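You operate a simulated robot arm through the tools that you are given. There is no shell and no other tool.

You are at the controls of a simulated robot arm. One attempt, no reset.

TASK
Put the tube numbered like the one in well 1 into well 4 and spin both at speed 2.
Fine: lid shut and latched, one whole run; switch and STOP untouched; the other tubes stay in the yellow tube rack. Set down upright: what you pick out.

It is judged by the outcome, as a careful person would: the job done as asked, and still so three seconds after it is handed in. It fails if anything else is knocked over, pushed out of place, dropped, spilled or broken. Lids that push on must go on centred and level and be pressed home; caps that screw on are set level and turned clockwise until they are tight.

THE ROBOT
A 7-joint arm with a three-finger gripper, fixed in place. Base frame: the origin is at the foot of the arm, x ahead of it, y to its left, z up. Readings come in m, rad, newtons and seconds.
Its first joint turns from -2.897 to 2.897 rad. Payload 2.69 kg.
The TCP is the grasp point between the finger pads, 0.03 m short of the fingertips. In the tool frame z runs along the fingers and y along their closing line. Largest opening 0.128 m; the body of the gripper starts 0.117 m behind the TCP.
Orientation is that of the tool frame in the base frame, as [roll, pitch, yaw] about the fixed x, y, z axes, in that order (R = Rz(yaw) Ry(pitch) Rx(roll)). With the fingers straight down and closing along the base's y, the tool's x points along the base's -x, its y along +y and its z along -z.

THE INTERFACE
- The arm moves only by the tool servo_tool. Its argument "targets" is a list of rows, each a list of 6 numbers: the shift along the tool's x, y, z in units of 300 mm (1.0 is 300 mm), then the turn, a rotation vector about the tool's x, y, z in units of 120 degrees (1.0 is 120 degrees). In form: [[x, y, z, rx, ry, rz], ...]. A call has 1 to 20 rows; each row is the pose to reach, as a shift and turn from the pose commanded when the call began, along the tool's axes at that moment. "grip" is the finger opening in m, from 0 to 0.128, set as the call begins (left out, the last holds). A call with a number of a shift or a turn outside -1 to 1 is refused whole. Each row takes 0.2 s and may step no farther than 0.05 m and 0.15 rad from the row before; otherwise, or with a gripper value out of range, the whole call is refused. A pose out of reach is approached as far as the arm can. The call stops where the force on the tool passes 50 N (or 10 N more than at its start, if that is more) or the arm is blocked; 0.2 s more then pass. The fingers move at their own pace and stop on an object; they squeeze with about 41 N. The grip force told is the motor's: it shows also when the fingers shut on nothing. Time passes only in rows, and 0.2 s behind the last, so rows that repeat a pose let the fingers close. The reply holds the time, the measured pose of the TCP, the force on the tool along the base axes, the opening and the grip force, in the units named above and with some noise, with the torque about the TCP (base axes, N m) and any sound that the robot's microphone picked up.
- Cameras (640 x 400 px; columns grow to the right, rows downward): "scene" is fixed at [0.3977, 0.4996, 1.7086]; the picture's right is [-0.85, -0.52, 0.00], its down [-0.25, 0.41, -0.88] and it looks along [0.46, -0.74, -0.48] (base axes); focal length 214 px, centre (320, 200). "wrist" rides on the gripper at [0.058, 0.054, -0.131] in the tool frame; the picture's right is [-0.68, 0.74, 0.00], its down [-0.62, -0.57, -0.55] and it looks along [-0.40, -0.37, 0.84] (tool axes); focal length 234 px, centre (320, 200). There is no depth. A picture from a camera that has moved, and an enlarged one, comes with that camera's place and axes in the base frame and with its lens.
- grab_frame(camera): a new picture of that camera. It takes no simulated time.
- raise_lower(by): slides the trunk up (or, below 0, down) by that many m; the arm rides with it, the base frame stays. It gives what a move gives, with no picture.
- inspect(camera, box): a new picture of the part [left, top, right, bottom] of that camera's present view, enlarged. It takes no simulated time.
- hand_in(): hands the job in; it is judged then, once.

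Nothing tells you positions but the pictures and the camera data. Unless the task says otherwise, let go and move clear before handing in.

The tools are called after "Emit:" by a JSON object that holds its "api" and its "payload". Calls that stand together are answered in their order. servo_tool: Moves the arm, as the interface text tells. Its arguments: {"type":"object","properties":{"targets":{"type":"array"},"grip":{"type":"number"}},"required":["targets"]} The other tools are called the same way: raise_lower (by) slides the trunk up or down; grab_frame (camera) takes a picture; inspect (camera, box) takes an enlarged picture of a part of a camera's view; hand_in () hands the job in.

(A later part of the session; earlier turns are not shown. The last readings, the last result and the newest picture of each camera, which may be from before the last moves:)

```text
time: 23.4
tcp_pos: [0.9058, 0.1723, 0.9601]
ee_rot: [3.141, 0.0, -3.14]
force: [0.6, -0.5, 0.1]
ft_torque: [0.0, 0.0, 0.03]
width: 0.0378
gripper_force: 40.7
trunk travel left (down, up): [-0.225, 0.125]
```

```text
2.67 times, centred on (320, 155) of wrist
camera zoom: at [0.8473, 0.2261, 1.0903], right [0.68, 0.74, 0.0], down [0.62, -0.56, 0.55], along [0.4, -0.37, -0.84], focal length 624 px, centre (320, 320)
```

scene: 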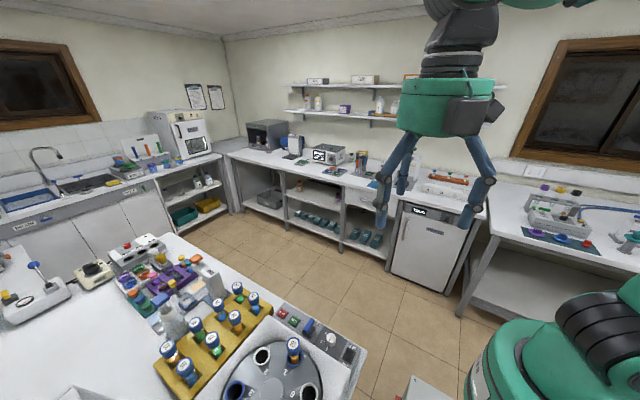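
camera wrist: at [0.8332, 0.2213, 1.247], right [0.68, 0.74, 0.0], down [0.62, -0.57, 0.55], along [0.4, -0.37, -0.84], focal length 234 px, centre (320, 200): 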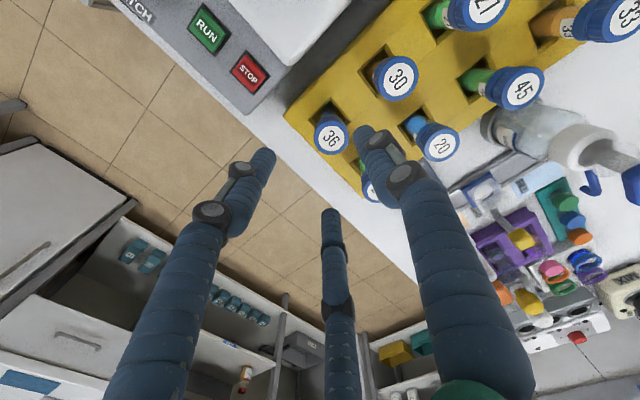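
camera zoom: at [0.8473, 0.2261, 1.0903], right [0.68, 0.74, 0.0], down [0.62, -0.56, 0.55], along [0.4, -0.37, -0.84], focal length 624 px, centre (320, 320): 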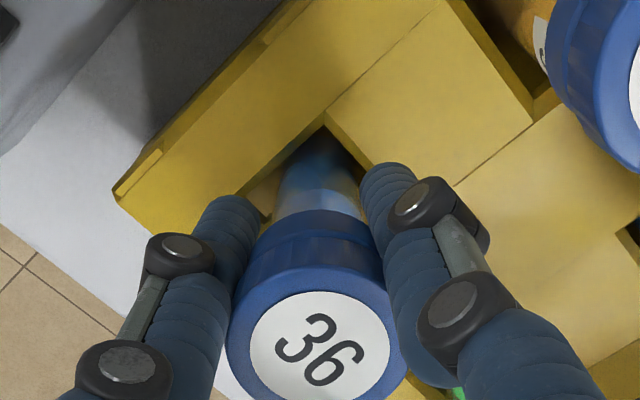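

The cap is held at 37.8 mm. Lifting straight up.

Emit:
{"api": "servo_tool", "payload": {"targets": [[0, 0, -0.05, 0, 0, 0], [0, 0, -0.13, 0, 0, 0], [0, 0, -0.25, 0, 0, 0], [0, 0, -0.4, 0, 0, 0], [0, 0, -0.55, 0, 0, 0], [0, 0, -0.7, 0, 0, 0], [0, 0, -0.8, 0, 0, 0]]}}

Emit:
{"api": "inspect", "payload": {"camera": "scene", "box": [180, 220, 320, 320]}}

Emit:
{"api": "inspect", "payload": {"camera": "wrist", "box": [220, 80, 420, 230]}}

```text
time: 25.0
tcp_pos: [0.9031, 0.173, 1.2023]
ee_rot: [-3.141, 0.0, 3.141]
force: [-0.9, 0.0, -0.5]
ft_torque: [0.03, -0.02, -0.01]
width: 0.0381
gripper_force: 41.1
trunk travel left (down, up): [-0.225, 0.125]
```

```text
4.00 times, centred on (250, 270) of scene
camera zoom: at [0.3977, 0.4996, 1.7086], right [-0.85, -0.52, 0.0], down [-0.25, 0.41, -0.88], along [0.46, -0.74, -0.48], focal length 858 px, centre (600, -80)
```

zoom: 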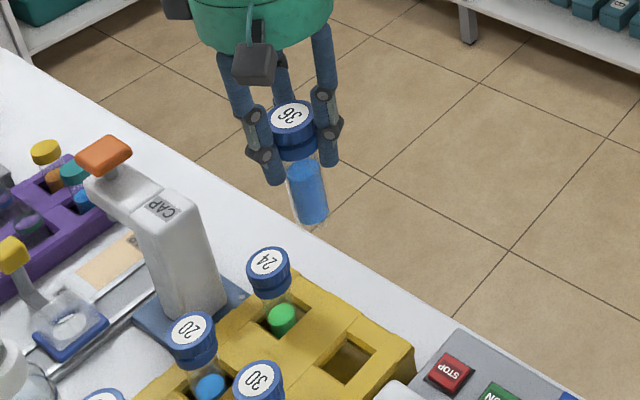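

```text
2.67 times, centred on (320, 155) of wrist
camera zoom: at [0.8455, 0.2261, 1.333], right [0.68, 0.74, 0.0], down [0.62, -0.56, 0.55], along [0.4, -0.37, -0.84], focal length 624 px, centre (320, 320)
```

zoom: 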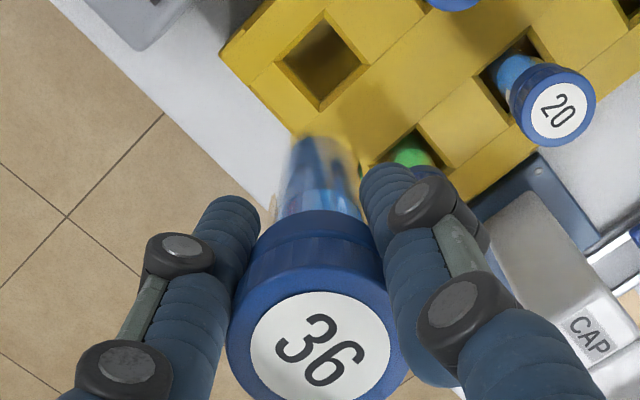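

The tube is out, upright and held (bottom about 0.113 below the TCP). I'll carry it at height to above well 4.

Emit:
{"api": "servo_tool", "payload": {"targets": [[0.045, 0.052, 0, 0, 0, 0], [0.137, 0.156, 0, 0, 0, 0], [0.228, 0.259, 0, 0, 0, 0], [0.319, 0.363, 0, 0, 0, 0], [0.41, 0.467, 0, 0, 0, 0], [0.502, 0.57, 0, 0, 0, 0], [0.593, 0.674, 0, 0, 0, 0], [0.684, 0.778, 0, 0, 0, 0], [0.776, 0.881, 0, 0, 0, 0], [0.82, 0.933, 0, 0, 0, 0]]}}

Emit:
{"api": "grab_frame", "payload": {"camera": "wrist"}}

Emit:
{"api": "inspect", "payload": {"camera": "scene", "box": [200, 260, 400, 400]}}

```text
time: 27.2
tcp_pos: [0.66, 0.453, 1.2009]
ee_rot: [-3.141, 0.001, -3.138]
force: [0.3, 0.5, -1.4]
ft_torque: [0.0, -0.01, 0.0]
width: 0.038
gripper_force: 41.2
trunk travel left (down, up): [-0.225, 0.125]
```

```text
taken
camera wrist: at [0.6011, 0.5068, 1.3308], right [0.68, 0.74, 0.0], down [0.62, -0.56, 0.55], along [0.4, -0.37, -0.84], focal length 234 px, centre (320, 200)
```

wrist: 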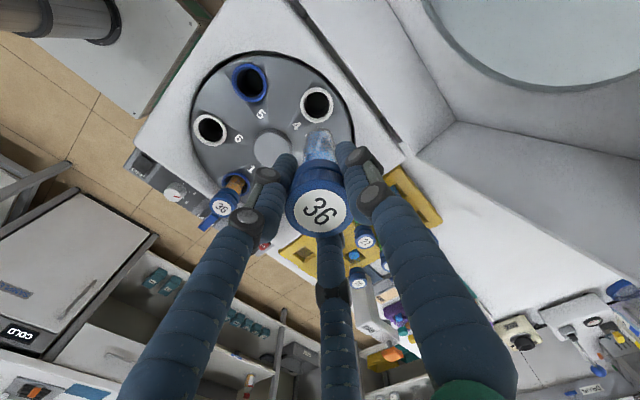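

```text
2.86 times, centred on (300, 330) of scene
camera zoom: at [0.3977, 0.4996, 1.7086], right [-0.85, -0.52, 0.0], down [-0.25, 0.41, -0.88], along [0.46, -0.74, -0.48], focal length 613 px, centre (377, -171)
```

zoom: 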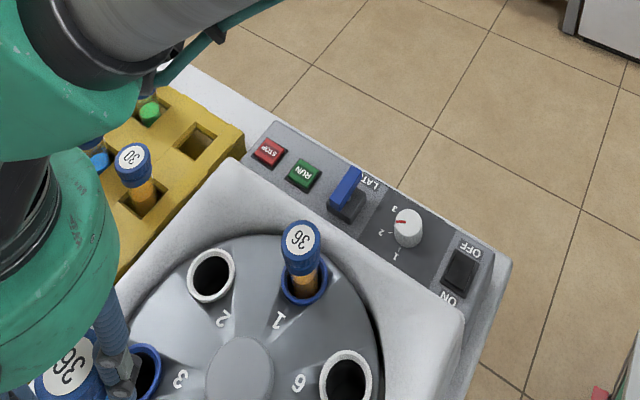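

Emit:
{"api": "inspect", "payload": {"camera": "wrist", "box": [180, 40, 370, 215]}}

```text
2.29 times, centred on (275, 128) of wrist
camera zoom: at [0.6011, 0.5068, 1.3308], right [0.68, 0.74, 0.0], down [0.62, -0.56, 0.55], along [0.4, -0.37, -0.84], focal length 535 px, centre (423, 366)
```

zoom: 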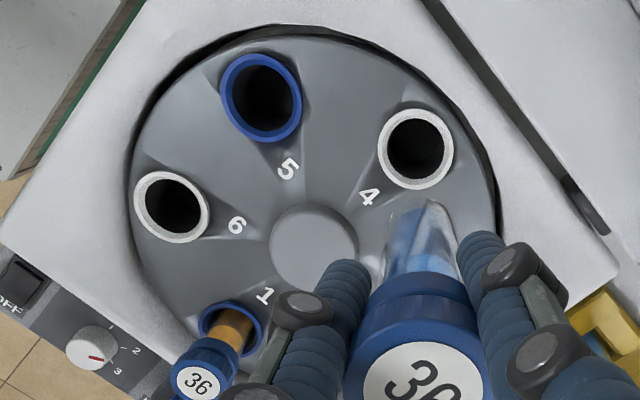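

I refine well 4 to about (0.656, 0.4505) with its ring top near z 0.935. I'll shift by that small correction and lower the tube to just above the ring, then check the alignment.

Emit:
{"api": "servo_tool", "payload": {"targets": [[0.014, -0.006, 0.05, 0, 0, 0], [0.014, -0.006, 0.15, 0, 0, 0], [0.014, -0.006, 0.27, 0, 0, 0], [0.014, -0.006, 0.37, 0, 0, 0], [0.014, -0.006, 0.42, 0, 0, 0]]}}

Emit:
{"api": "grab_frame", "payload": {"camera": "wrist"}}

Emit:
{"api": "inspect", "payload": {"camera": "wrist", "box": [240, 90, 400, 230]}}

```text
time: 28.4
tcp_pos: [0.6559, 0.4503, 1.0746]
ee_rot: [3.141, -0.002, -3.138]
force: [-0.3, -0.5, -0.4]
ft_torque: [0.02, 0.02, 0.0]
width: 0.038
gripper_force: 41.0
trunk travel left (down, up): [-0.225, 0.125]
```

```text
taken
camera wrist: at [0.5977, 0.5044, 1.2059], right [0.68, 0.74, 0.0], down [0.62, -0.57, 0.55], along [0.4, -0.37, -0.84], focal length 234 px, centre (320, 200)
```

wrist: 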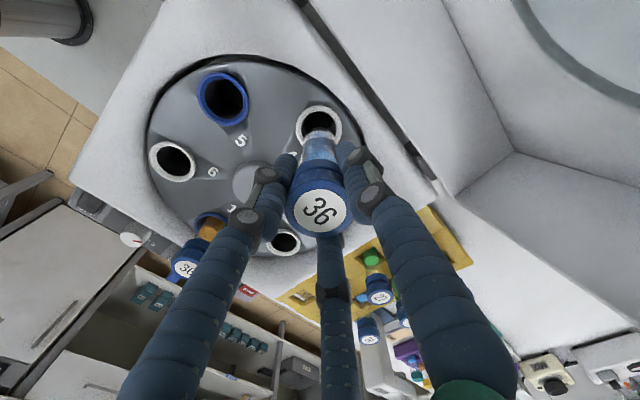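

```text
2.86 times, centred on (320, 160) of wrist
camera zoom: at [0.5977, 0.5044, 1.2059], right [0.68, 0.74, 0.0], down [0.62, -0.57, 0.55], along [0.4, -0.37, -0.84], focal length 669 px, centre (320, 314)
```

zoom: 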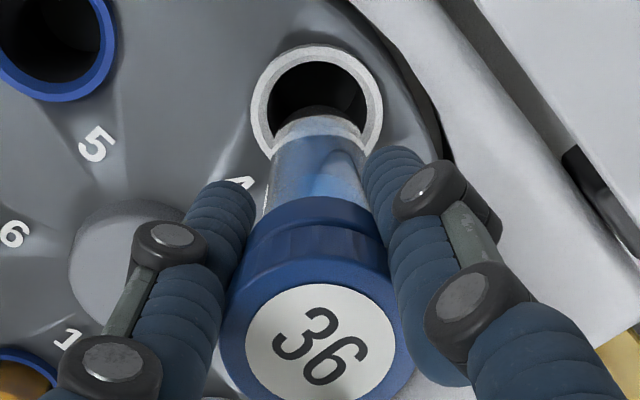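

Emit:
{"api": "inspect", "payload": {"camera": "wrist", "box": [285, 95, 355, 160]}}

```text
6.15 times, centred on (320, 128) of wrist
camera zoom: at [0.5977, 0.5044, 1.2059], right [0.68, 0.74, 0.0], down [0.62, -0.57, 0.55], along [0.4, -0.37, -0.84], focal length 1441 px, centre (320, 646)
```

zoom: 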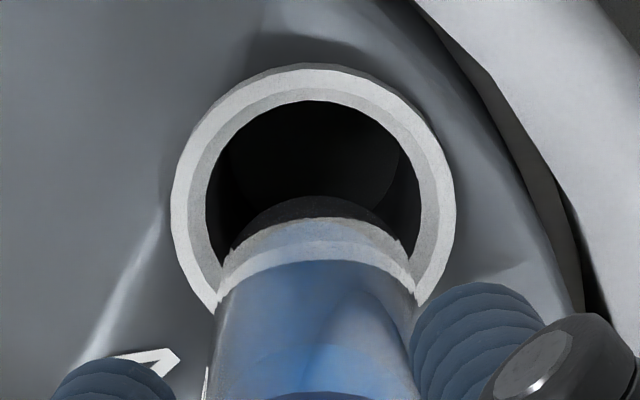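

The tube lines up with the well within about 1 mm. Lowering slowly into it.

Emit:
{"api": "servo_tool", "payload": {"targets": [[0.002, 0, 0.03, 0, 0, 0], [0.002, 0, 0.06, 0, 0, 0], [0.002, 0, 0.09, 0, 0, 0], [0.002, 0, 0.12, 0, 0, 0], [0.002, 0, 0.147, 0, 0, 0]]}}

Emit:
{"api": "inspect", "payload": {"camera": "wrist", "box": [240, 90, 400, 230]}}

```text
time: 29.6
tcp_pos: [0.6533, 0.4498, 1.0312]
ee_rot: [3.141, 0.001, -3.141]
force: [-0.1, -0.5, -0.5]
ft_torque: [0.02, 0.0, -0.03]
width: 0.0382
gripper_force: 41.3
trunk travel left (down, up): [-0.225, 0.125]
```

```text
2.86 times, centred on (320, 160) of wrist
camera zoom: at [0.5956, 0.5041, 1.1616], right [0.68, 0.74, 0.0], down [0.62, -0.57, 0.55], along [0.4, -0.37, -0.84], focal length 669 px, centre (320, 314)
```

zoom: 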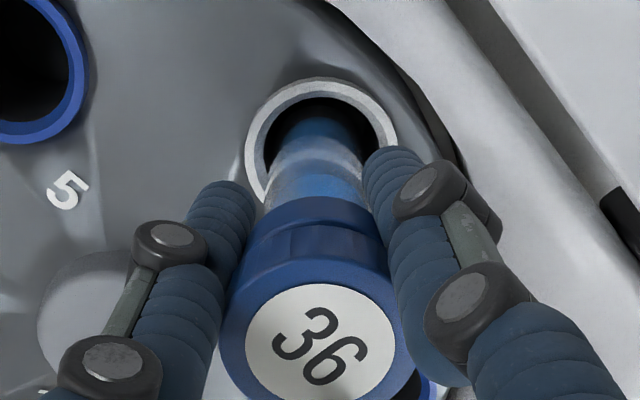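

Emit:
{"api": "servo_tool", "payload": {"targets": [[-0.003, -0.003, 0.03, 0, 0, 0], [-0.003, -0.003, 0.06, 0, 0, 0], [-0.003, -0.003, 0.08, 0, 0, 0], [-0.003, -0.003, 0.095, 0, 0, 0]]}}

Emit:
{"api": "inspect", "payload": {"camera": "wrist", "box": [140, 90, 400, 290]}}

```text
time: 30.6
tcp_pos: [0.6567, 0.4501, 1.0035]
ee_rot: [-3.141, 0.001, -3.139]
force: [-0.1, 11.1, 2.3]
ft_torque: [1.06, -0.05, -0.02]
width: 0.0382
gripper_force: 40.5
trunk travel left (down, up): [-0.225, 0.125]
```

```text
2.00 times, centred on (270, 190) of wrist
camera zoom: at [0.598, 0.5037, 1.1332], right [0.68, 0.74, 0.0], down [0.62, -0.57, 0.55], along [0.41, -0.37, -0.84], focal length 468 px, centre (420, 220)
```

zoom: 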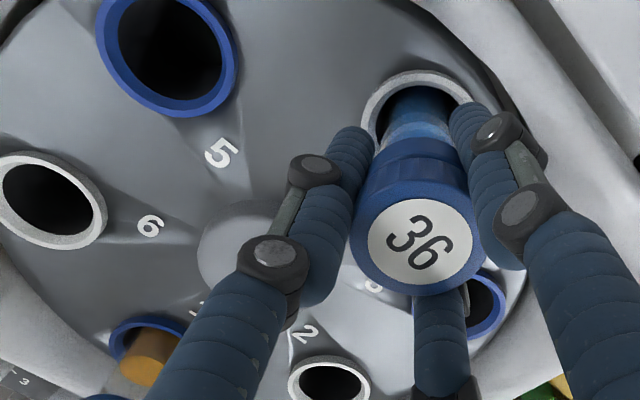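

I feel about 11 N toward +y near the tube's bottom, so the tube rubs the inner wall of the well. I'll ease 2 mm toward +y before going lower.

Emit:
{"api": "servo_tool", "payload": {"targets": [[0, 0.004, 0, 0, 0, 0], [0, 0.008, 0, 0, 0, 0]]}}

```text
time: 31.2
tcp_pos: [0.6553, 0.4504, 1.0018]
ee_rot: [-3.139, -0.002, 3.141]
force: [0.2, -0.9, -0.8]
ft_torque: [0.0, -0.02, 0.05]
width: 0.0381
gripper_force: 41.2
trunk travel left (down, up): [-0.225, 0.125]
```

Free again. Lowering in small steps until it seats.

Emit:
{"api": "servo_tool", "payload": {"targets": [[0, 0, 0.006, 0, 0, 0], [0, 0, 0.012, 0, 0, 0]]}}

Emit:
{"api": "servo_tool", "payload": {"targets": [[0, 0, 0.006, 0, 0, 0], [0, 0, 0.012, 0, 0, 0]]}}

```text
time: 31.8
tcp_pos: [0.6557, 0.4517, 0.9985]
ee_rot: [-3.141, -0.001, -3.14]
force: [0.5, -0.3, -1.7]
ft_torque: [0.0, 0.02, 0.02]
width: 0.0378
gripper_force: 40.5
trunk travel left (down, up): [-0.225, 0.125]
```

```text
time: 32.4
tcp_pos: [0.6569, 0.4515, 0.9982]
ee_rot: [3.139, 0.003, -3.14]
force: [0.2, -3.2, 18.7]
ft_torque: [-0.37, 0.08, 0.03]
width: 0.0382
gripper_force: 40.5
trunk travel left (down, up): [-0.225, 0.125]
```

It is seated: 18.7 N upward at the height that matches well 1's tube. I relieve the pressure, open modestly and look.

Emit:
{"api": "servo_tool", "payload": {"targets": [[0, 0, -0.008, 0, 0, 0], [0, 0, -0.011, 0, 0, 0]]}}

Emit:
{"api": "servo_tool", "payload": {"targets": [[0, 0, 0, 0, 0, 0], [0, 0, 0, 0, 0, 0]], "grip": 0.054}}

Emit:
{"api": "inspect", "payload": {"camera": "wrist", "box": [140, 90, 400, 290]}}

```text
time: 33.0
tcp_pos: [0.6552, 0.4519, 0.9972]
ee_rot: [-3.142, 0.001, -3.139]
force: [-0.3, 2.3, 4.6]
ft_torque: [0.29, 0.06, 0.02]
width: 0.038
gripper_force: 40.9
trunk travel left (down, up): [-0.225, 0.125]
```

```text
time: 33.6
tcp_pos: [0.6556, 0.4515, 0.998]
ee_rot: [3.141, 0.001, -3.14]
force: [0.0, -0.2, 0.3]
ft_torque: [-0.03, -0.01, -0.03]
width: 0.054
gripper_force: 0.0
trunk travel left (down, up): [-0.225, 0.125]
```

```text
2.00 times, centred on (270, 190) of wrist
camera zoom: at [0.5973, 0.5051, 1.1283], right [0.68, 0.74, 0.0], down [0.62, -0.56, 0.55], along [0.4, -0.37, -0.84], focal length 468 px, centre (420, 220)
```

zoom: 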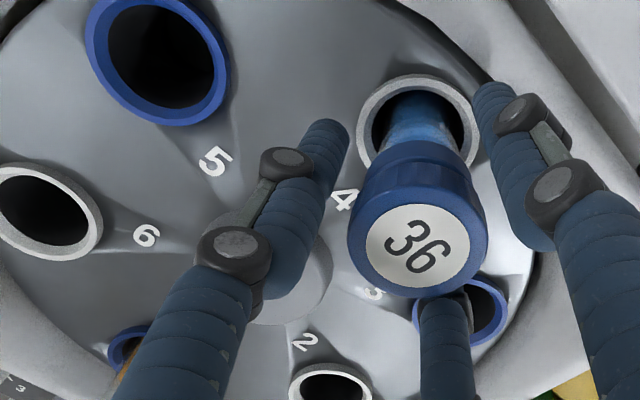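

Released and it stands in well 4. Raising straight up and checking the rotor.

Emit:
{"api": "servo_tool", "payload": {"targets": [[0, 0, -0.05, 0, 0, 0], [0, 0, -0.15, 0, 0, 0], [0, 0, -0.3, 0, 0, 0], [0, 0, -0.46, 0, 0, 0], [0, 0, -0.62, 0, 0, 0], [0, 0, -0.78, 0, 0, 0]]}}

Emit:
{"api": "grab_frame", "payload": {"camera": "wrist"}}

Emit:
{"api": "inspect", "payload": {"camera": "wrist", "box": [200, 60, 400, 230]}}

```text
time: 35.0
tcp_pos: [0.653, 0.4515, 1.2296]
ee_rot: [-3.139, -0.001, 3.141]
force: [-0.5, 0.1, 0.0]
ft_torque: [0.04, -0.02, 0.02]
width: 0.054
gripper_force: 0.1
trunk travel left (down, up): [-0.225, 0.125]
```

```text
taken
camera wrist: at [0.5952, 0.5056, 1.3606], right [0.68, 0.74, 0.0], down [0.62, -0.56, 0.55], along [0.4, -0.37, -0.84], focal length 234 px, centre (320, 200)
```

wrist: 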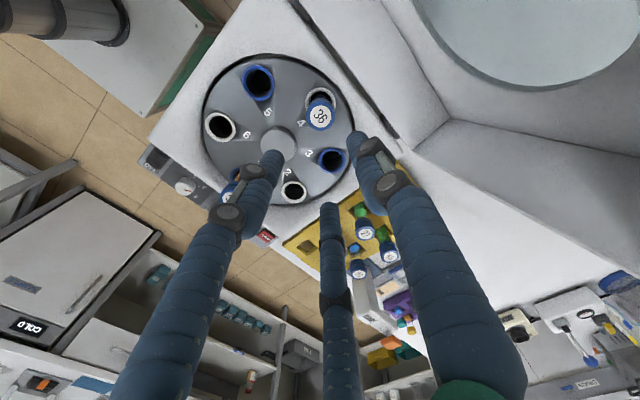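

```text
2.35 times, centred on (300, 145) of wrist
camera zoom: at [0.5952, 0.5056, 1.3606], right [0.68, 0.74, 0.0], down [0.62, -0.56, 0.55], along [0.4, -0.37, -0.84], focal length 551 px, centre (367, 329)
```

zoom: 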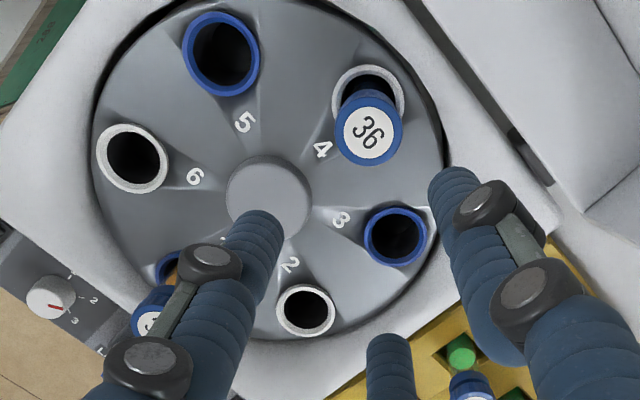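

Both 36 tubes are in wells 1 and 4, the dial is at 2, and the rack is undisturbed. Next is the lid: I'll go up and turn the camera toward the handle to measure it.

Emit:
{"api": "servo_tool", "payload": {"targets": [[0.03, -0.024, -0.067, 0, 0, -0.068], [0.061, -0.048, -0.133, 0, 0, -0.136], [0.091, -0.073, -0.2, 0, 0, -0.204], [0.121, -0.097, -0.267, 0, 0, -0.272], [0.151, -0.121, -0.333, 0, 0, -0.34], [0.182, -0.145, -0.4, 0, 0, -0.408], [0.212, -0.17, -0.467, 0, 0, -0.476], [0.242, -0.194, -0.533, 0, 0, -0.544], [0.273, -0.218, -0.6, 0, 0, -0.612], [0.303, -0.242, -0.667, 0, 0, -0.68], [0.333, -0.267, -0.733, 0, 0, -0.75]]}}

Emit:
{"api": "servo_tool", "payload": {"targets": [[0, 0, 0, 0, 0, -0.068], [0, 0, 0, 0, 0, -0.136], [0, 0, 0, 0, 0, -0.204], [0, 0, 0, 0, 0, -0.272], [0, 0, 0, 0, 0, -0.34], [0, 0, 0, 0, 0, -0.408], [0, 0, 0, 0, 0, -0.476], [0, 0, 0, 0, 0, -0.544], [0, 0, 0, 0, 0, -0.612], [0, 0, 0, 0, 0, -0.68], [0, 0, 0, 0, 0, -0.75]]}}

Emit:
{"api": "grab_frame", "payload": {"camera": "wrist"}}

```text
time: 37.4
tcp_pos: [0.5547, 0.3687, 1.4523]
ee_rot: [3.14, 0.0, -1.568]
force: [0.7, 0.6, -0.2]
ft_torque: [0.03, 0.0, -0.01]
width: 0.0542
gripper_force: 0.0
trunk travel left (down, up): [-0.225, 0.125]
```

```text
time: 39.8
tcp_pos: [0.5555, 0.3722, 1.453]
ee_rot: [-3.142, -0.001, 0.005]
force: [1.0, -0.4, -0.6]
ft_torque: [0.02, -0.01, 0.01]
width: 0.0544
gripper_force: 0.1
trunk travel left (down, up): [-0.225, 0.125]
```

```text
taken
camera wrist: at [0.6147, 0.3179, 1.5827], right [-0.67, -0.74, 0.0], down [-0.62, 0.56, 0.55], along [-0.41, 0.37, -0.84], focal length 234 px, centre (320, 200)
```

wrist: 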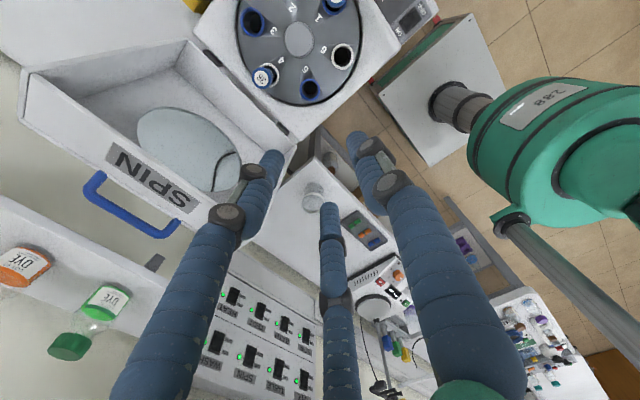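

Emit:
{"api": "inspect", "payload": {"camera": "wrist", "box": [0, 30, 300, 260]}}

Emit:
{"api": "inspect", "payload": {"camera": "wrist", "box": [60, 120, 220, 250]}}

```text
1.74 times, centred on (150, 145) of wrist
camera zoom: at [0.6147, 0.3179, 1.5827], right [-0.67, -0.74, 0.0], down [-0.62, 0.56, 0.55], along [-0.41, 0.37, -0.84], focal length 407 px, centre (616, 296)
```

zoom: 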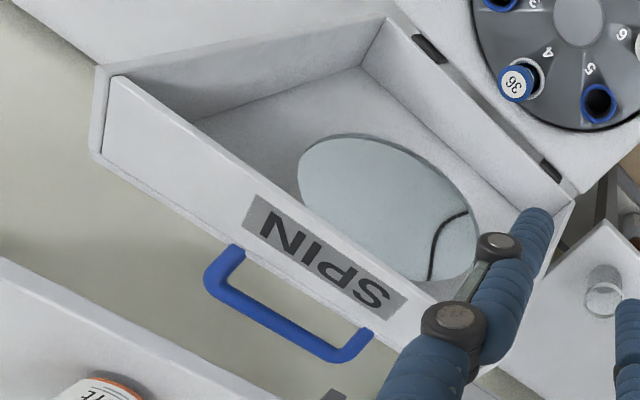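

```text
3.08 times, centred on (140, 185) of wrist
camera zoom: at [0.6147, 0.3179, 1.5827], right [-0.67, -0.74, 0.0], down [-0.62, 0.56, 0.55], along [-0.41, 0.37, -0.84], focal length 720 px, centre (874, 246)
```

zoom: 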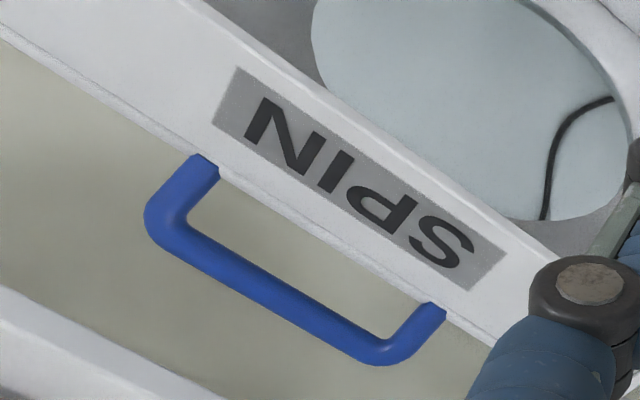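

The handle is clear here: bar of about 16 mm from x 0.601 to 0.718 at (y 0.7015, z 1.278), and a shelf with bottles sits just behind it. I'll come from the front side with the tool tilted 20° so the gripper keeps off that shelf.

Emit:
{"api": "servo_tool", "payload": {"targets": [[0.043, -0.123, 0.033, 0.021, 0, 0], [0.086, -0.245, 0.066, 0.042, 0, 0], [0.129, -0.368, 0.099, 0.063, 0, 0], [0.173, -0.491, 0.133, 0.083, 0, 0], [0.216, -0.613, 0.166, 0.104, 0, 0], [0.259, -0.736, 0.199, 0.125, 0, 0], [0.302, -0.858, 0.232, 0.146, 0, 0], [0.345, -0.981, 0.265, 0.167, 0, 0]], "grip": 0.04}}

Emit:
{"api": "grab_frame", "payload": {"camera": "wrist"}}

```text
time: 41.6
tcp_pos: [0.6605, 0.6651, 1.3707]
ee_rot: [-2.791, 0.001, 0.001]
force: [-0.3, 1.0, -0.3]
ft_torque: [0.02, 0.0, -0.03]
width: 0.0398
gripper_force: 0.0
trunk travel left (down, up): [-0.225, 0.125]
```

```text
taken
camera wrist: at [0.7188, 0.5701, 1.4748], right [-0.68, -0.69, -0.25], down [-0.62, 0.34, 0.71], along [-0.41, 0.63, -0.66], focal length 234 px, centre (320, 200)
```

wrist: 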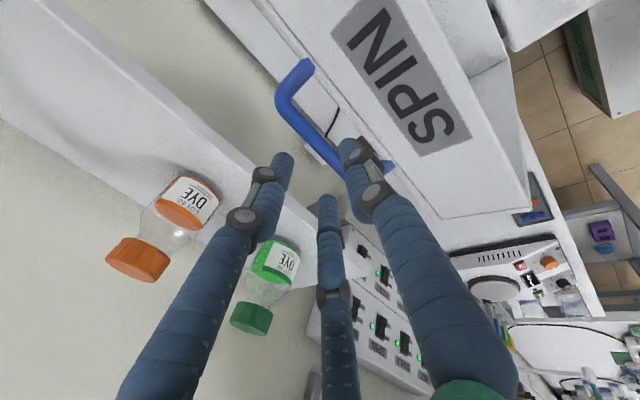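

Emit:
{"api": "inspect", "payload": {"camera": "wrist", "box": [250, 40, 430, 220]}}

```text
2.22 times, centred on (340, 130) of wrist
camera zoom: at [0.7188, 0.5701, 1.4748], right [-0.68, -0.69, -0.25], down [-0.62, 0.34, 0.71], along [-0.41, 0.63, -0.66], focal length 520 px, centre (276, 356)
```

zoom: 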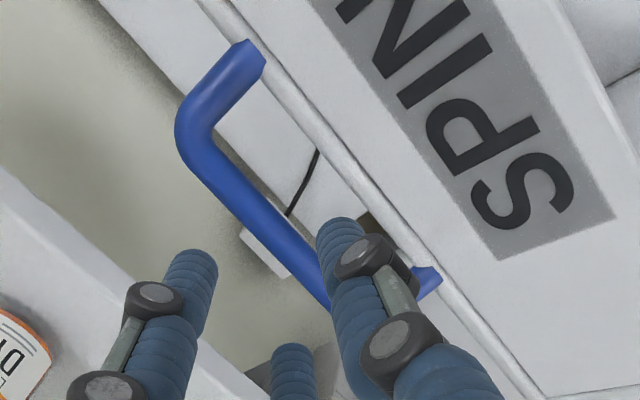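

The axis is about 3 mm forward of the bar; I correct that and advance so the bar goes between the jaws.

Emit:
{"api": "servo_tool", "payload": {"targets": [[0, -0.01, 0.07, 0, 0, 0], [0, -0.01, 0.14, 0, 0, 0], [0, -0.01, 0.19, 0, 0, 0]]}}

Emit:
{"api": "inspect", "payload": {"camera": "wrist", "box": [230, 60, 430, 240]}}

```text
time: 42.4
tcp_pos: [0.6586, 0.6855, 1.3202]
ee_rot: [-2.79, 0.0, 0.001]
force: [0.1, -0.7, -0.2]
ft_torque: [0.01, -0.01, 0.0]
width: 0.0401
gripper_force: 0.0
trunk travel left (down, up): [-0.225, 0.125]
```

```text
2.22 times, centred on (330, 150) of wrist
camera zoom: at [0.717, 0.5924, 1.4245], right [-0.68, -0.69, -0.25], down [-0.62, 0.34, 0.71], along [-0.4, 0.64, -0.66], focal length 520 px, centre (298, 311)
```

zoom: 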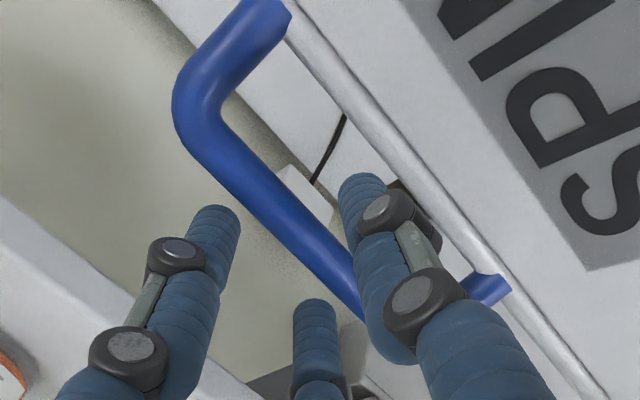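

Emit:
{"api": "servo_tool", "payload": {"targets": [[0, -0.006, 0.04, 0, 0, 0], [0, -0.006, 0.08, 0, 0, 0], [0, -0.006, 0.115, 0, 0, 0]]}}

Emit:
{"api": "grab_frame", "payload": {"camera": "wrist"}}

Emit:
{"api": "inspect", "payload": {"camera": "wrist", "box": [230, 60, 430, 240]}}

```text
time: 43.2
tcp_pos: [0.6581, 0.7015, 1.2885]
ee_rot: [-2.791, -0.001, 0.002]
force: [0.0, 0.7, 0.0]
ft_torque: [0.02, 0.04, -0.01]
width: 0.0403
gripper_force: 0.1
trunk travel left (down, up): [-0.225, 0.125]
```

```text
taken
camera wrist: at [0.7172, 0.606, 1.3929], right [-0.68, -0.69, -0.25], down [-0.62, 0.34, 0.71], along [-0.4, 0.64, -0.66], focal length 234 px, centre (320, 200)
```

wrist: 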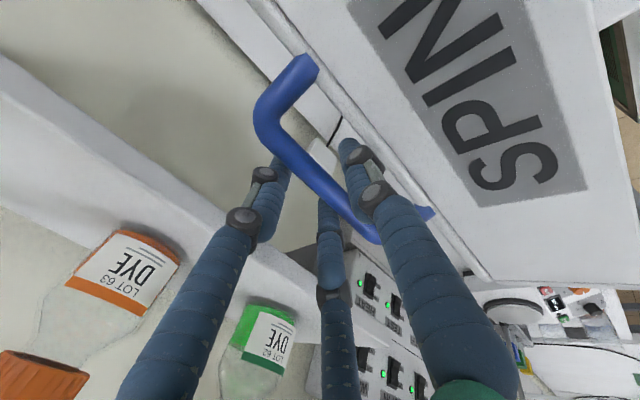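

```text
2.22 times, centred on (330, 150) of wrist
camera zoom: at [0.7172, 0.606, 1.3929], right [-0.68, -0.69, -0.25], down [-0.62, 0.34, 0.71], along [-0.4, 0.64, -0.66], focal length 520 px, centre (298, 311)
```

zoom: 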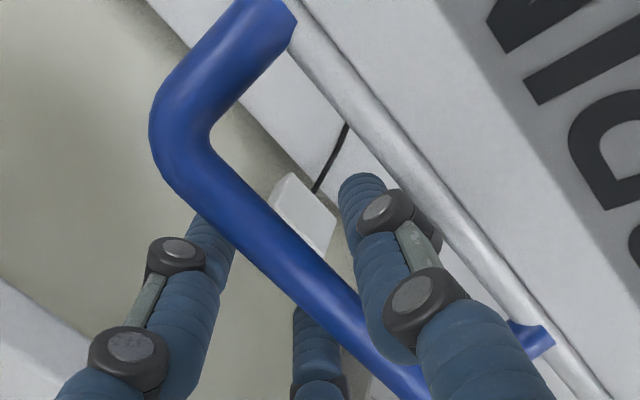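

The bar sits between the jaws. I narrow them to a loose cage around the bar (24 mm), then start the lid along its arc with a small first step.

Emit:
{"api": "servo_tool", "payload": {"targets": [[0, 0, 0, 0, 0, 0], [0, 0, 0, 0, 0, 0]], "grip": 0.024}}

Emit:
{"api": "servo_tool", "payload": {"targets": [[0, 0.037, -0.04, 0.0104, 0, 0], [0, 0.076, -0.08, 0.0208, 0, 0], [0, 0.117, -0.118, 0.0312, 0, 0], [0, 0.1585, -0.1535, 0.0417, 0, 0]]}}

Emit:
{"api": "grab_frame", "payload": {"camera": "wrist"}}

```text
time: 43.8
tcp_pos: [0.6591, 0.7009, 1.2893]
ee_rot: [-2.791, 0.0, 0.0]
force: [-0.1, -0.9, -0.2]
ft_torque: [-0.03, -0.01, 0.0]
width: 0.0246
gripper_force: 0.6
trunk travel left (down, up): [-0.225, 0.125]
```

```text
time: 44.8
tcp_pos: [0.6586, 0.6402, 1.3161]
ee_rot: [-2.704, 0.0, 0.001]
force: [-0.6, 2.7, 3.1]
ft_torque: [0.04, 0.09, -0.05]
width: 0.0251
gripper_force: 0.8
trunk travel left (down, up): [-0.225, 0.125]
```

```text
taken
camera wrist: at [0.7179, 0.5363, 1.4109], right [-0.68, -0.67, -0.31], down [-0.62, 0.28, 0.74], along [-0.4, 0.69, -0.6], focal length 234 px, centre (320, 200)
```

wrist: 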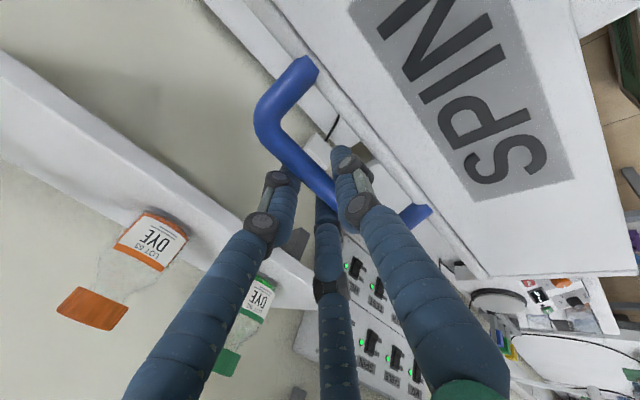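

The lid follows, with only about 4 N on the tool. Continuing the arc through the vertical.

Emit:
{"api": "servo_tool", "payload": {"targets": [[0, 0.066, -0.059, 0.0167, 0, 0], [0, 0.136, -0.113, 0.0333, 0, 0], [0, 0.209, -0.163, 0.05, 0, 0], [0, 0.286, -0.2075, 0.0667, 0, 0], [0, 0.365, -0.2465, 0.0833, 0, 0]]}}

Emit:
{"api": "grab_frame", "payload": {"camera": "wrist"}}

```text
time: 46.0
tcp_pos: [0.6588, 0.511, 1.3387]
ee_rot: [-2.529, 0.0, 0.0]
force: [-1.2, 0.7, 3.4]
ft_torque: [0.05, 0.1, 0.0]
width: 0.0246
gripper_force: 0.4
trunk travel left (down, up): [-0.225, 0.125]
```

```text
taken
camera wrist: at [0.7178, 0.392, 1.413], right [-0.68, -0.6, -0.42], down [-0.62, 0.15, 0.77], along [-0.4, 0.78, -0.47], focal length 234 px, centre (320, 200)
```

wrist: 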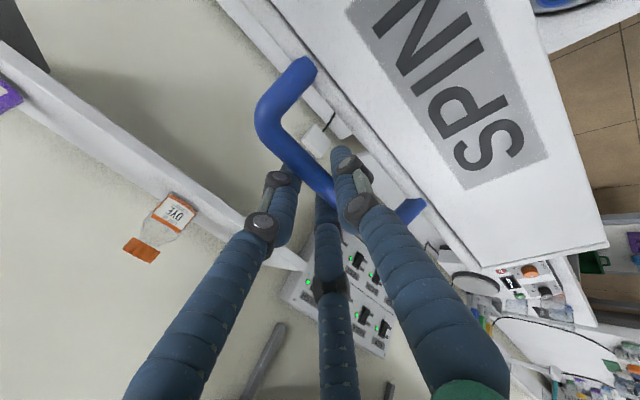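

Tracking well; past vertical the front jaw carries the lid. Continuing.

Emit:
{"api": "servo_tool", "payload": {"targets": [[0, 0.0753, -0.047, 0.0167, 0, 0], [0, 0.1533, -0.089, 0.0333, 0, 0], [0, 0.2344, -0.125, 0.05, 0, 0], [0, 0.3175, -0.1556, 0.0667, 0, 0], [0, 0.4031, -0.1805, 0.0833, 0, 0], [0, 0.4897, -0.1992, 0.1, 0, 0]]}}

Emit:
{"api": "grab_frame", "payload": {"camera": "wrist"}}

Emit:
{"api": "grab_frame", "payload": {"camera": "scene"}}

```text
time: 47.4
tcp_pos: [0.6657, 0.3907, 1.3426]
ee_rot: [-2.357, 0.031, -0.026]
force: [-1.4, -1.1, 2.7]
ft_torque: [0.06, 0.01, 0.01]
width: 0.0241
gripper_force: 0.1
out of reach, approached as far as the arm can: row 4, 5, 6
trunk travel left (down, up): [-0.225, 0.125]
```

```text
taken
camera wrist: at [0.7233, 0.2586, 1.3948], right [-0.71, -0.5, -0.5], down [-0.59, 0.03, 0.81], along [-0.39, 0.86, -0.32], focal length 234 px, centre (320, 200)
```

wrist: 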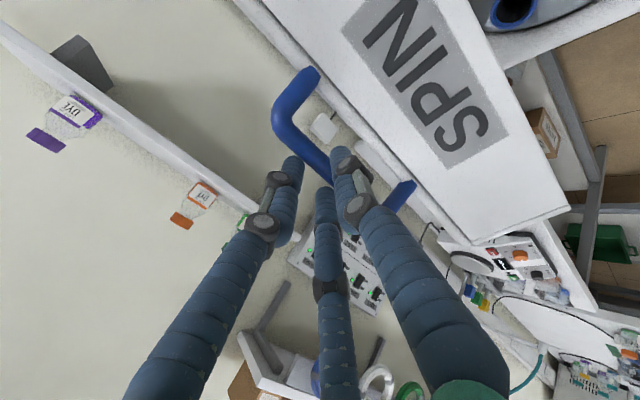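

```text
taken
```

scene: 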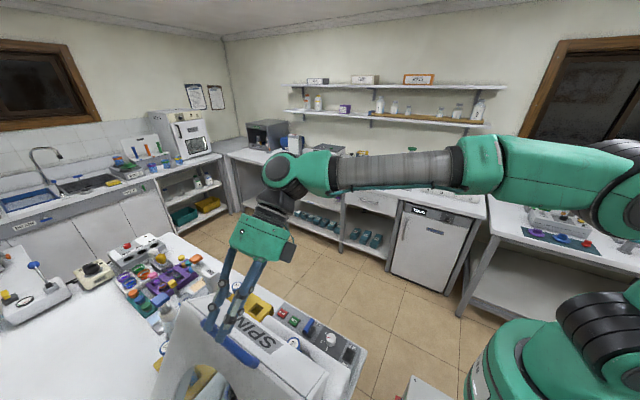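

The wrist ran out of range at that tilt (it reached 45° but lies short of the target). I'll reduce the tilt gradually while keeping the bar caged, and see where the command stands.

Emit:
{"api": "servo_tool", "payload": {"targets": [[0, 0, 0, -0.03, 0, 0], [0, 0, 0, -0.06, 0, 0], [0, 0, 0, -0.09, 0, 0]]}}

Emit:
{"api": "grab_frame", "payload": {"camera": "wrist"}}

```text
time: 48.2
tcp_pos: [0.6679, 0.3894, 1.3435]
ee_rot: [-2.545, 0.028, -0.026]
force: [1.6, -6.1, 18.2]
ft_torque: [0.17, -0.42, 0.02]
width: 0.0246
gripper_force: 0.1
trunk travel left (down, up): [-0.225, 0.125]
```

```text
taken
camera wrist: at [0.7254, 0.27, 1.4192], right [-0.7, -0.59, -0.4], down [-0.59, 0.18, 0.79], along [-0.4, 0.79, -0.47], focal length 234 px, centre (320, 200)
```

wrist: 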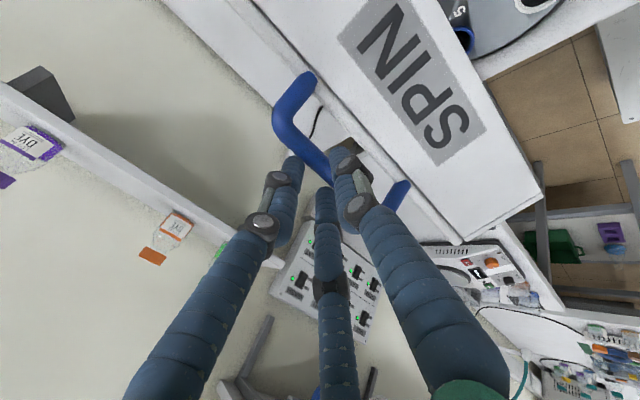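

Emit:
{"api": "inspect", "payload": {"camera": "wrist", "box": [250, 60, 430, 240]}}

Emit:
{"api": "inspect", "payload": {"camera": "scene", "box": [150, 200, 370, 400]}}

```text
2.22 times, centred on (340, 150) of wrist
camera zoom: at [0.7254, 0.27, 1.4192], right [-0.7, -0.59, -0.4], down [-0.59, 0.18, 0.79], along [-0.4, 0.79, -0.47], focal length 520 px, centre (276, 311)
```

zoom: 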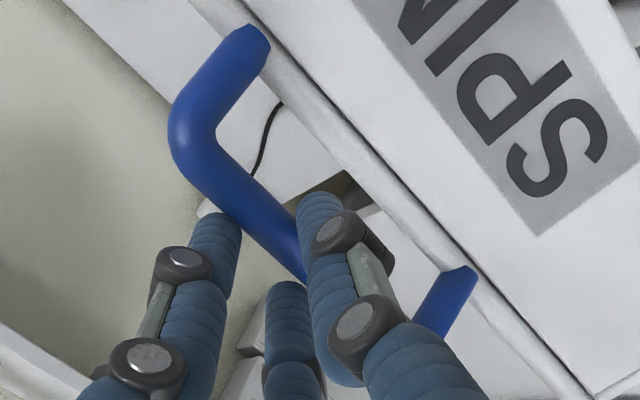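

```text
2.00 times, centred on (260, 300) of scene
camera zoom: at [0.3977, 0.4996, 1.7086], right [-0.85, -0.52, 0.0], down [-0.25, 0.41, -0.88], along [0.46, -0.74, -0.48], focal length 429 px, centre (440, 0)
```

zoom: 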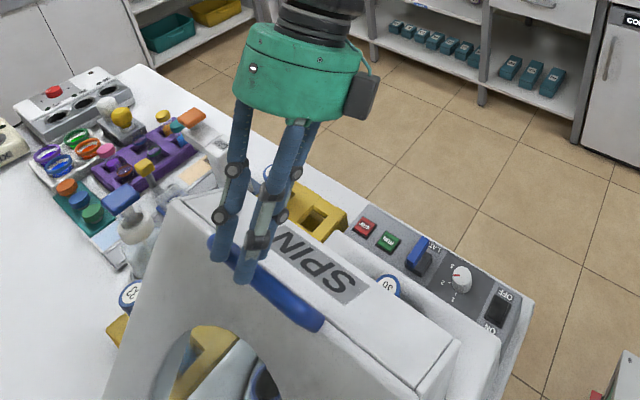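

The bar has slid to the very fingertips and a rear fingertip rests on it. I'll shift 4 mm rearward while advancing along the fingers to take the bar back into the cage.

Emit:
{"api": "servo_tool", "payload": {"targets": [[0, -0.0133, 0.025, 0, 0.002, -0.01], [0, -0.0133, 0.055, 0, 0.004, -0.0177], [0, -0.0133, 0.083, 0, 0.004, -0.0177]]}}

Emit:
{"api": "inspect", "payload": {"camera": "wrist", "box": [250, 60, 430, 240]}}

```text
time: 48.7
tcp_pos: [0.6708, 0.3988, 1.3485]
ee_rot: [-2.539, -0.001, -0.011]
force: [1.9, -3.7, 16.8]
ft_torque: [0.2, 0.2, -0.01]
width: 0.0253
gripper_force: 0.6
trunk travel left (down, up): [-0.225, 0.125]
stopped in row 2: the force on the tool passed its limit at 57 N (the readings are from after the stop); the commanded pose is now the measured one
```

```text
2.22 times, centred on (340, 150) of wrist
camera zoom: at [0.7276, 0.2799, 1.4246], right [-0.68, -0.6, -0.42], down [-0.61, 0.16, 0.77], along [-0.39, 0.79, -0.48], focal length 520 px, centre (276, 311)
```

zoom: 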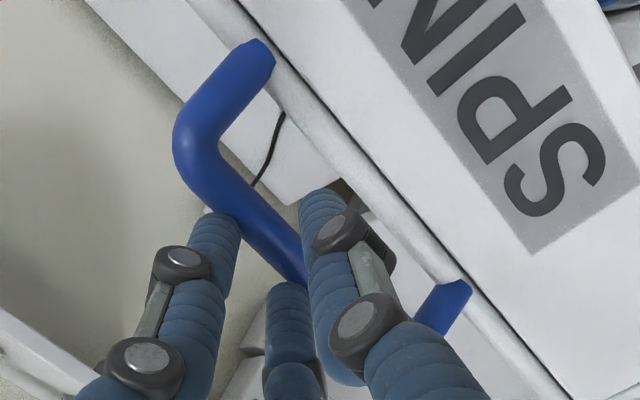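

Blocked: the rear jaws sit at only half the radius, so the bar needs to be a few mm forward of the axis. I'll open wider while shifting rearward and advancing.

Emit:
{"api": "servo_tool", "payload": {"targets": [[0, -0.012, 0.022, 0, 0, 0], [0, -0.019, 0.055, 0, 0, 0], [0, -0.019, 0.085, 0, 0, 0]], "grip": 0.05}}

Emit:
{"api": "inspect", "payload": {"camera": "wrist", "box": [250, 60, 430, 240]}}

Emit:
{"api": "inspect", "payload": {"camera": "scene", "box": [150, 200, 370, 400]}}

```text
time: 49.5
tcp_pos: [0.6701, 0.4176, 1.3277]
ee_rot: [-2.537, 0.003, -0.012]
force: [0.3, -6.9, 23.1]
ft_torque: [-0.7, -0.11, -0.34]
width: 0.0587
gripper_force: 9.9
trunk travel left (down, up): [-0.225, 0.125]
```

```text
2.22 times, centred on (340, 150) of wrist
camera zoom: at [0.7282, 0.2991, 1.4033], right [-0.68, -0.6, -0.41], down [-0.61, 0.16, 0.77], along [-0.4, 0.78, -0.48], focal length 520 px, centre (276, 311)
```

zoom: 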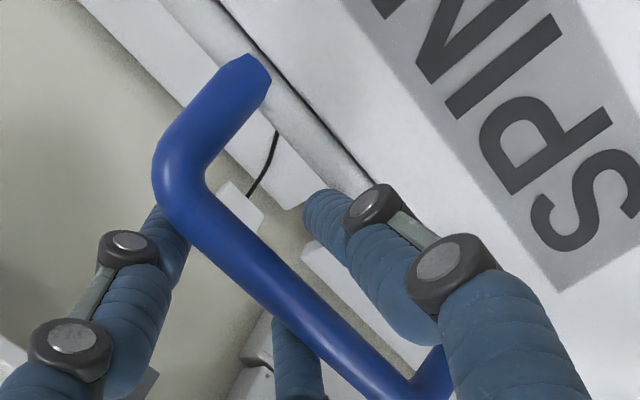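

```text
2.00 times, centred on (260, 300) of scene
camera zoom: at [0.3977, 0.4996, 1.7086], right [-0.85, -0.52, 0.0], down [-0.25, 0.41, -0.88], along [0.46, -0.74, -0.48], focal length 429 px, centre (440, 0)
```

zoom: 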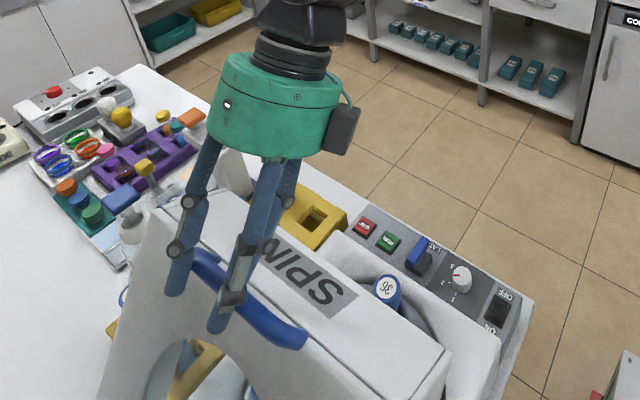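

The bar is back inside the cage (lid at about 45° of its travel), but the front fingertip presses the lid. I'll back off a few mm and narrow the jaws.

Emit:
{"api": "servo_tool", "payload": {"targets": [[0, 0, -0.015, 0, 0, 0], [0, 0, -0.015, 0, 0, 0]], "grip": 0.038}}

Emit:
{"api": "inspect", "payload": {"camera": "wrist", "box": [250, 60, 430, 240]}}

```text
time: 50.1
tcp_pos: [0.67, 0.4155, 1.328]
ee_rot: [-2.539, 0.007, -0.012]
force: [3.4, -2.6, 7.5]
ft_torque: [-0.28, -0.11, 0.04]
width: 0.0365
gripper_force: 0.1
trunk travel left (down, up): [-0.225, 0.125]
```

```text
2.22 times, centred on (340, 150) of wrist
camera zoom: at [0.7277, 0.2968, 1.4054], right [-0.69, -0.6, -0.41], down [-0.61, 0.16, 0.78], along [-0.4, 0.78, -0.48], focal length 520 px, centre (276, 311)
```

zoom: 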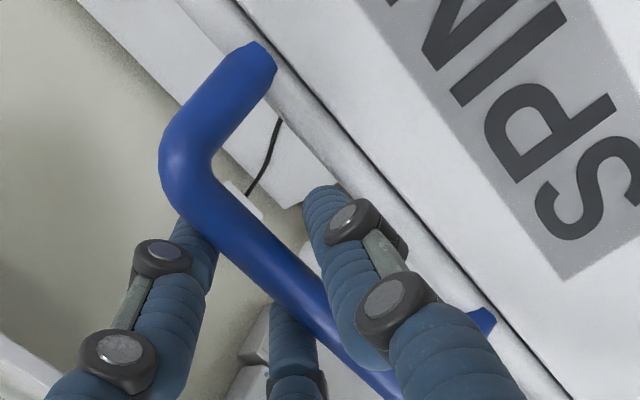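

The bar is well caged. Continuing the closing arc with the tilt slowly easing back.

Emit:
{"api": "servo_tool", "payload": {"targets": [[0, 0.0833, -0.0253, -0.0075, 0, 0], [0, 0.1682, -0.0448, -0.015, 0, 0], [0, 0.2541, -0.0582, -0.0225, 0, 0], [0, 0.3408, -0.0655, -0.03, 0, 0]]}}

Emit:
{"api": "inspect", "payload": {"camera": "wrist", "box": [250, 60, 430, 240]}}

Emit:
{"api": "inspect", "payload": {"camera": "scene", "box": [150, 200, 370, 400]}}

```text
time: 51.1
tcp_pos: [0.668, 0.3204, 1.2893]
ee_rot: [-2.602, 0.005, -0.011]
force: [-0.3, 0.0, 0.0]
ft_torque: [0.02, -0.02, -0.03]
width: 0.0382
gripper_force: 0.1
trunk travel left (down, up): [-0.225, 0.125]
```

```text
2.22 times, centred on (340, 150) of wrist
camera zoom: at [0.7254, 0.2069, 1.373], right [-0.69, -0.62, -0.37], down [-0.61, 0.21, 0.76], along [-0.4, 0.75, -0.53], focal length 520 px, centre (276, 311)
```

zoom: 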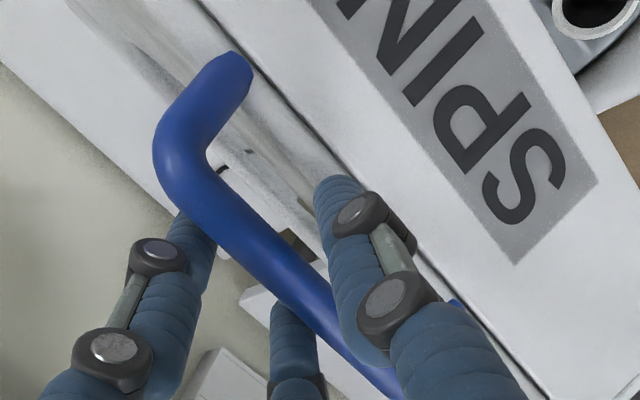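

```text
2.00 times, centred on (260, 300) of scene
camera zoom: at [0.3977, 0.4996, 1.7086], right [-0.85, -0.52, 0.0], down [-0.25, 0.41, -0.88], along [0.46, -0.74, -0.48], focal length 429 px, centre (440, 0)
```

zoom: 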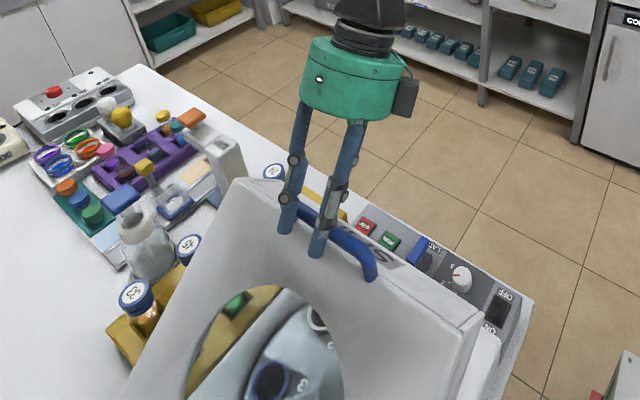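

The tool reads no force, so the hinge holds the lid by itself. Continuing.

Emit:
{"api": "servo_tool", "payload": {"targets": [[0, 0.0869, 0.0043, -0.0075, 0, 0], [0, 0.173, 0.0146, -0.015, 0, 0], [0, 0.2586, 0.031, -0.0225, 0, 0], [0, 0.3431, 0.0534, -0.03, 0, 0], [0, 0.4249, 0.0817, -0.0375, 0, 0], [0, 0.5055, 0.1158, -0.045, 0, 0]]}}

Emit:
{"api": "inspect", "payload": {"camera": "wrist", "box": [250, 60, 430, 240]}}

Emit:
{"api": "inspect", "payload": {"camera": "scene", "box": [150, 200, 370, 400]}}

```text
time: 52.5
tcp_pos: [0.6709, 0.2513, 1.2038]
ee_rot: [-2.741, 0.022, -0.057]
force: [0.7, -0.2, -0.2]
ft_torque: [-0.04, -0.03, 0.0]
width: 0.0383
gripper_force: 0.1
out of reach, approached as far as the arm can: row 2, 3, 4, 5, 6
trunk travel left (down, up): [-0.225, 0.125]
```

```text
2.22 times, centred on (340, 150) of wrist
camera zoom: at [0.7264, 0.1472, 1.3003], right [-0.72, -0.64, -0.27], down [-0.58, 0.34, 0.74], along [-0.38, 0.69, -0.62], focal length 520 px, centre (276, 311)
```

zoom: 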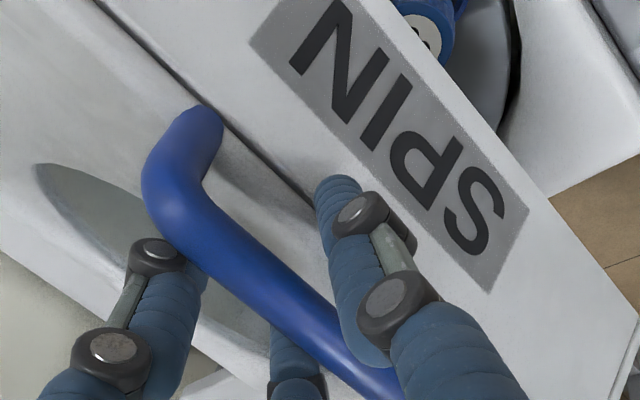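

```text
2.00 times, centred on (260, 300) of scene
camera zoom: at [0.3977, 0.4996, 1.7086], right [-0.85, -0.52, 0.0], down [-0.25, 0.41, -0.88], along [0.46, -0.74, -0.48], focal length 429 px, centre (440, 0)
```

zoom: 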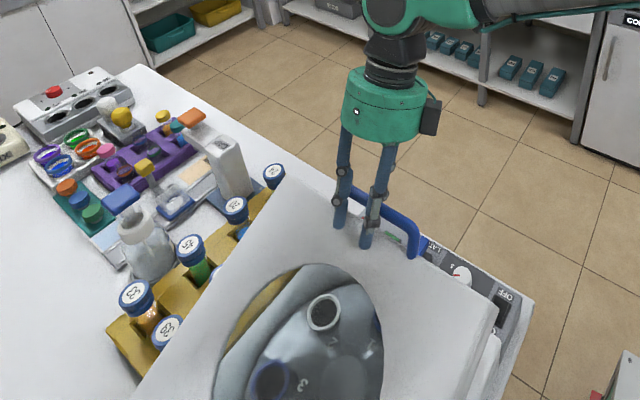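

The arm hit its range again, but the lid is now past 75° and nothing loads the tool. I'll wait a second in place to see whether the lid really stays by itself.

Emit:
{"api": "servo_tool", "payload": {"targets": [[0, 0, 0, 0, 0, 0], [0, 0, 0, 0, 0, 0], [0, 0, 0, 0, 0, 0], [0, 0, 0, 0, 0, 0], [0, 0, 0, 0, 0, 0]]}}

Emit:
{"api": "inspect", "payload": {"camera": "wrist", "box": [250, 60, 430, 240]}}

```text
time: 53.7
tcp_pos: [0.6707, 0.2514, 1.2016]
ee_rot: [-2.74, 0.023, -0.059]
force: [0.1, 0.4, 0.0]
ft_torque: [0.01, -0.02, -0.01]
width: 0.0381
gripper_force: 0.4
trunk travel left (down, up): [-0.225, 0.125]
```

```text
2.22 times, centred on (340, 150) of wrist
camera zoom: at [0.7264, 0.1473, 1.3], right [-0.72, -0.64, -0.27], down [-0.58, 0.34, 0.74], along [-0.38, 0.69, -0.62], focal length 520 px, centre (276, 311)
```

zoom: 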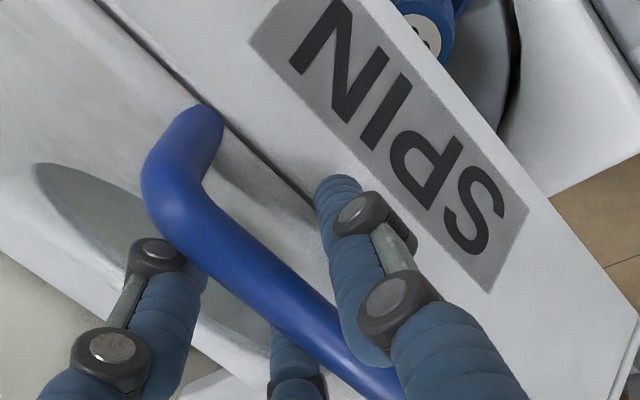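

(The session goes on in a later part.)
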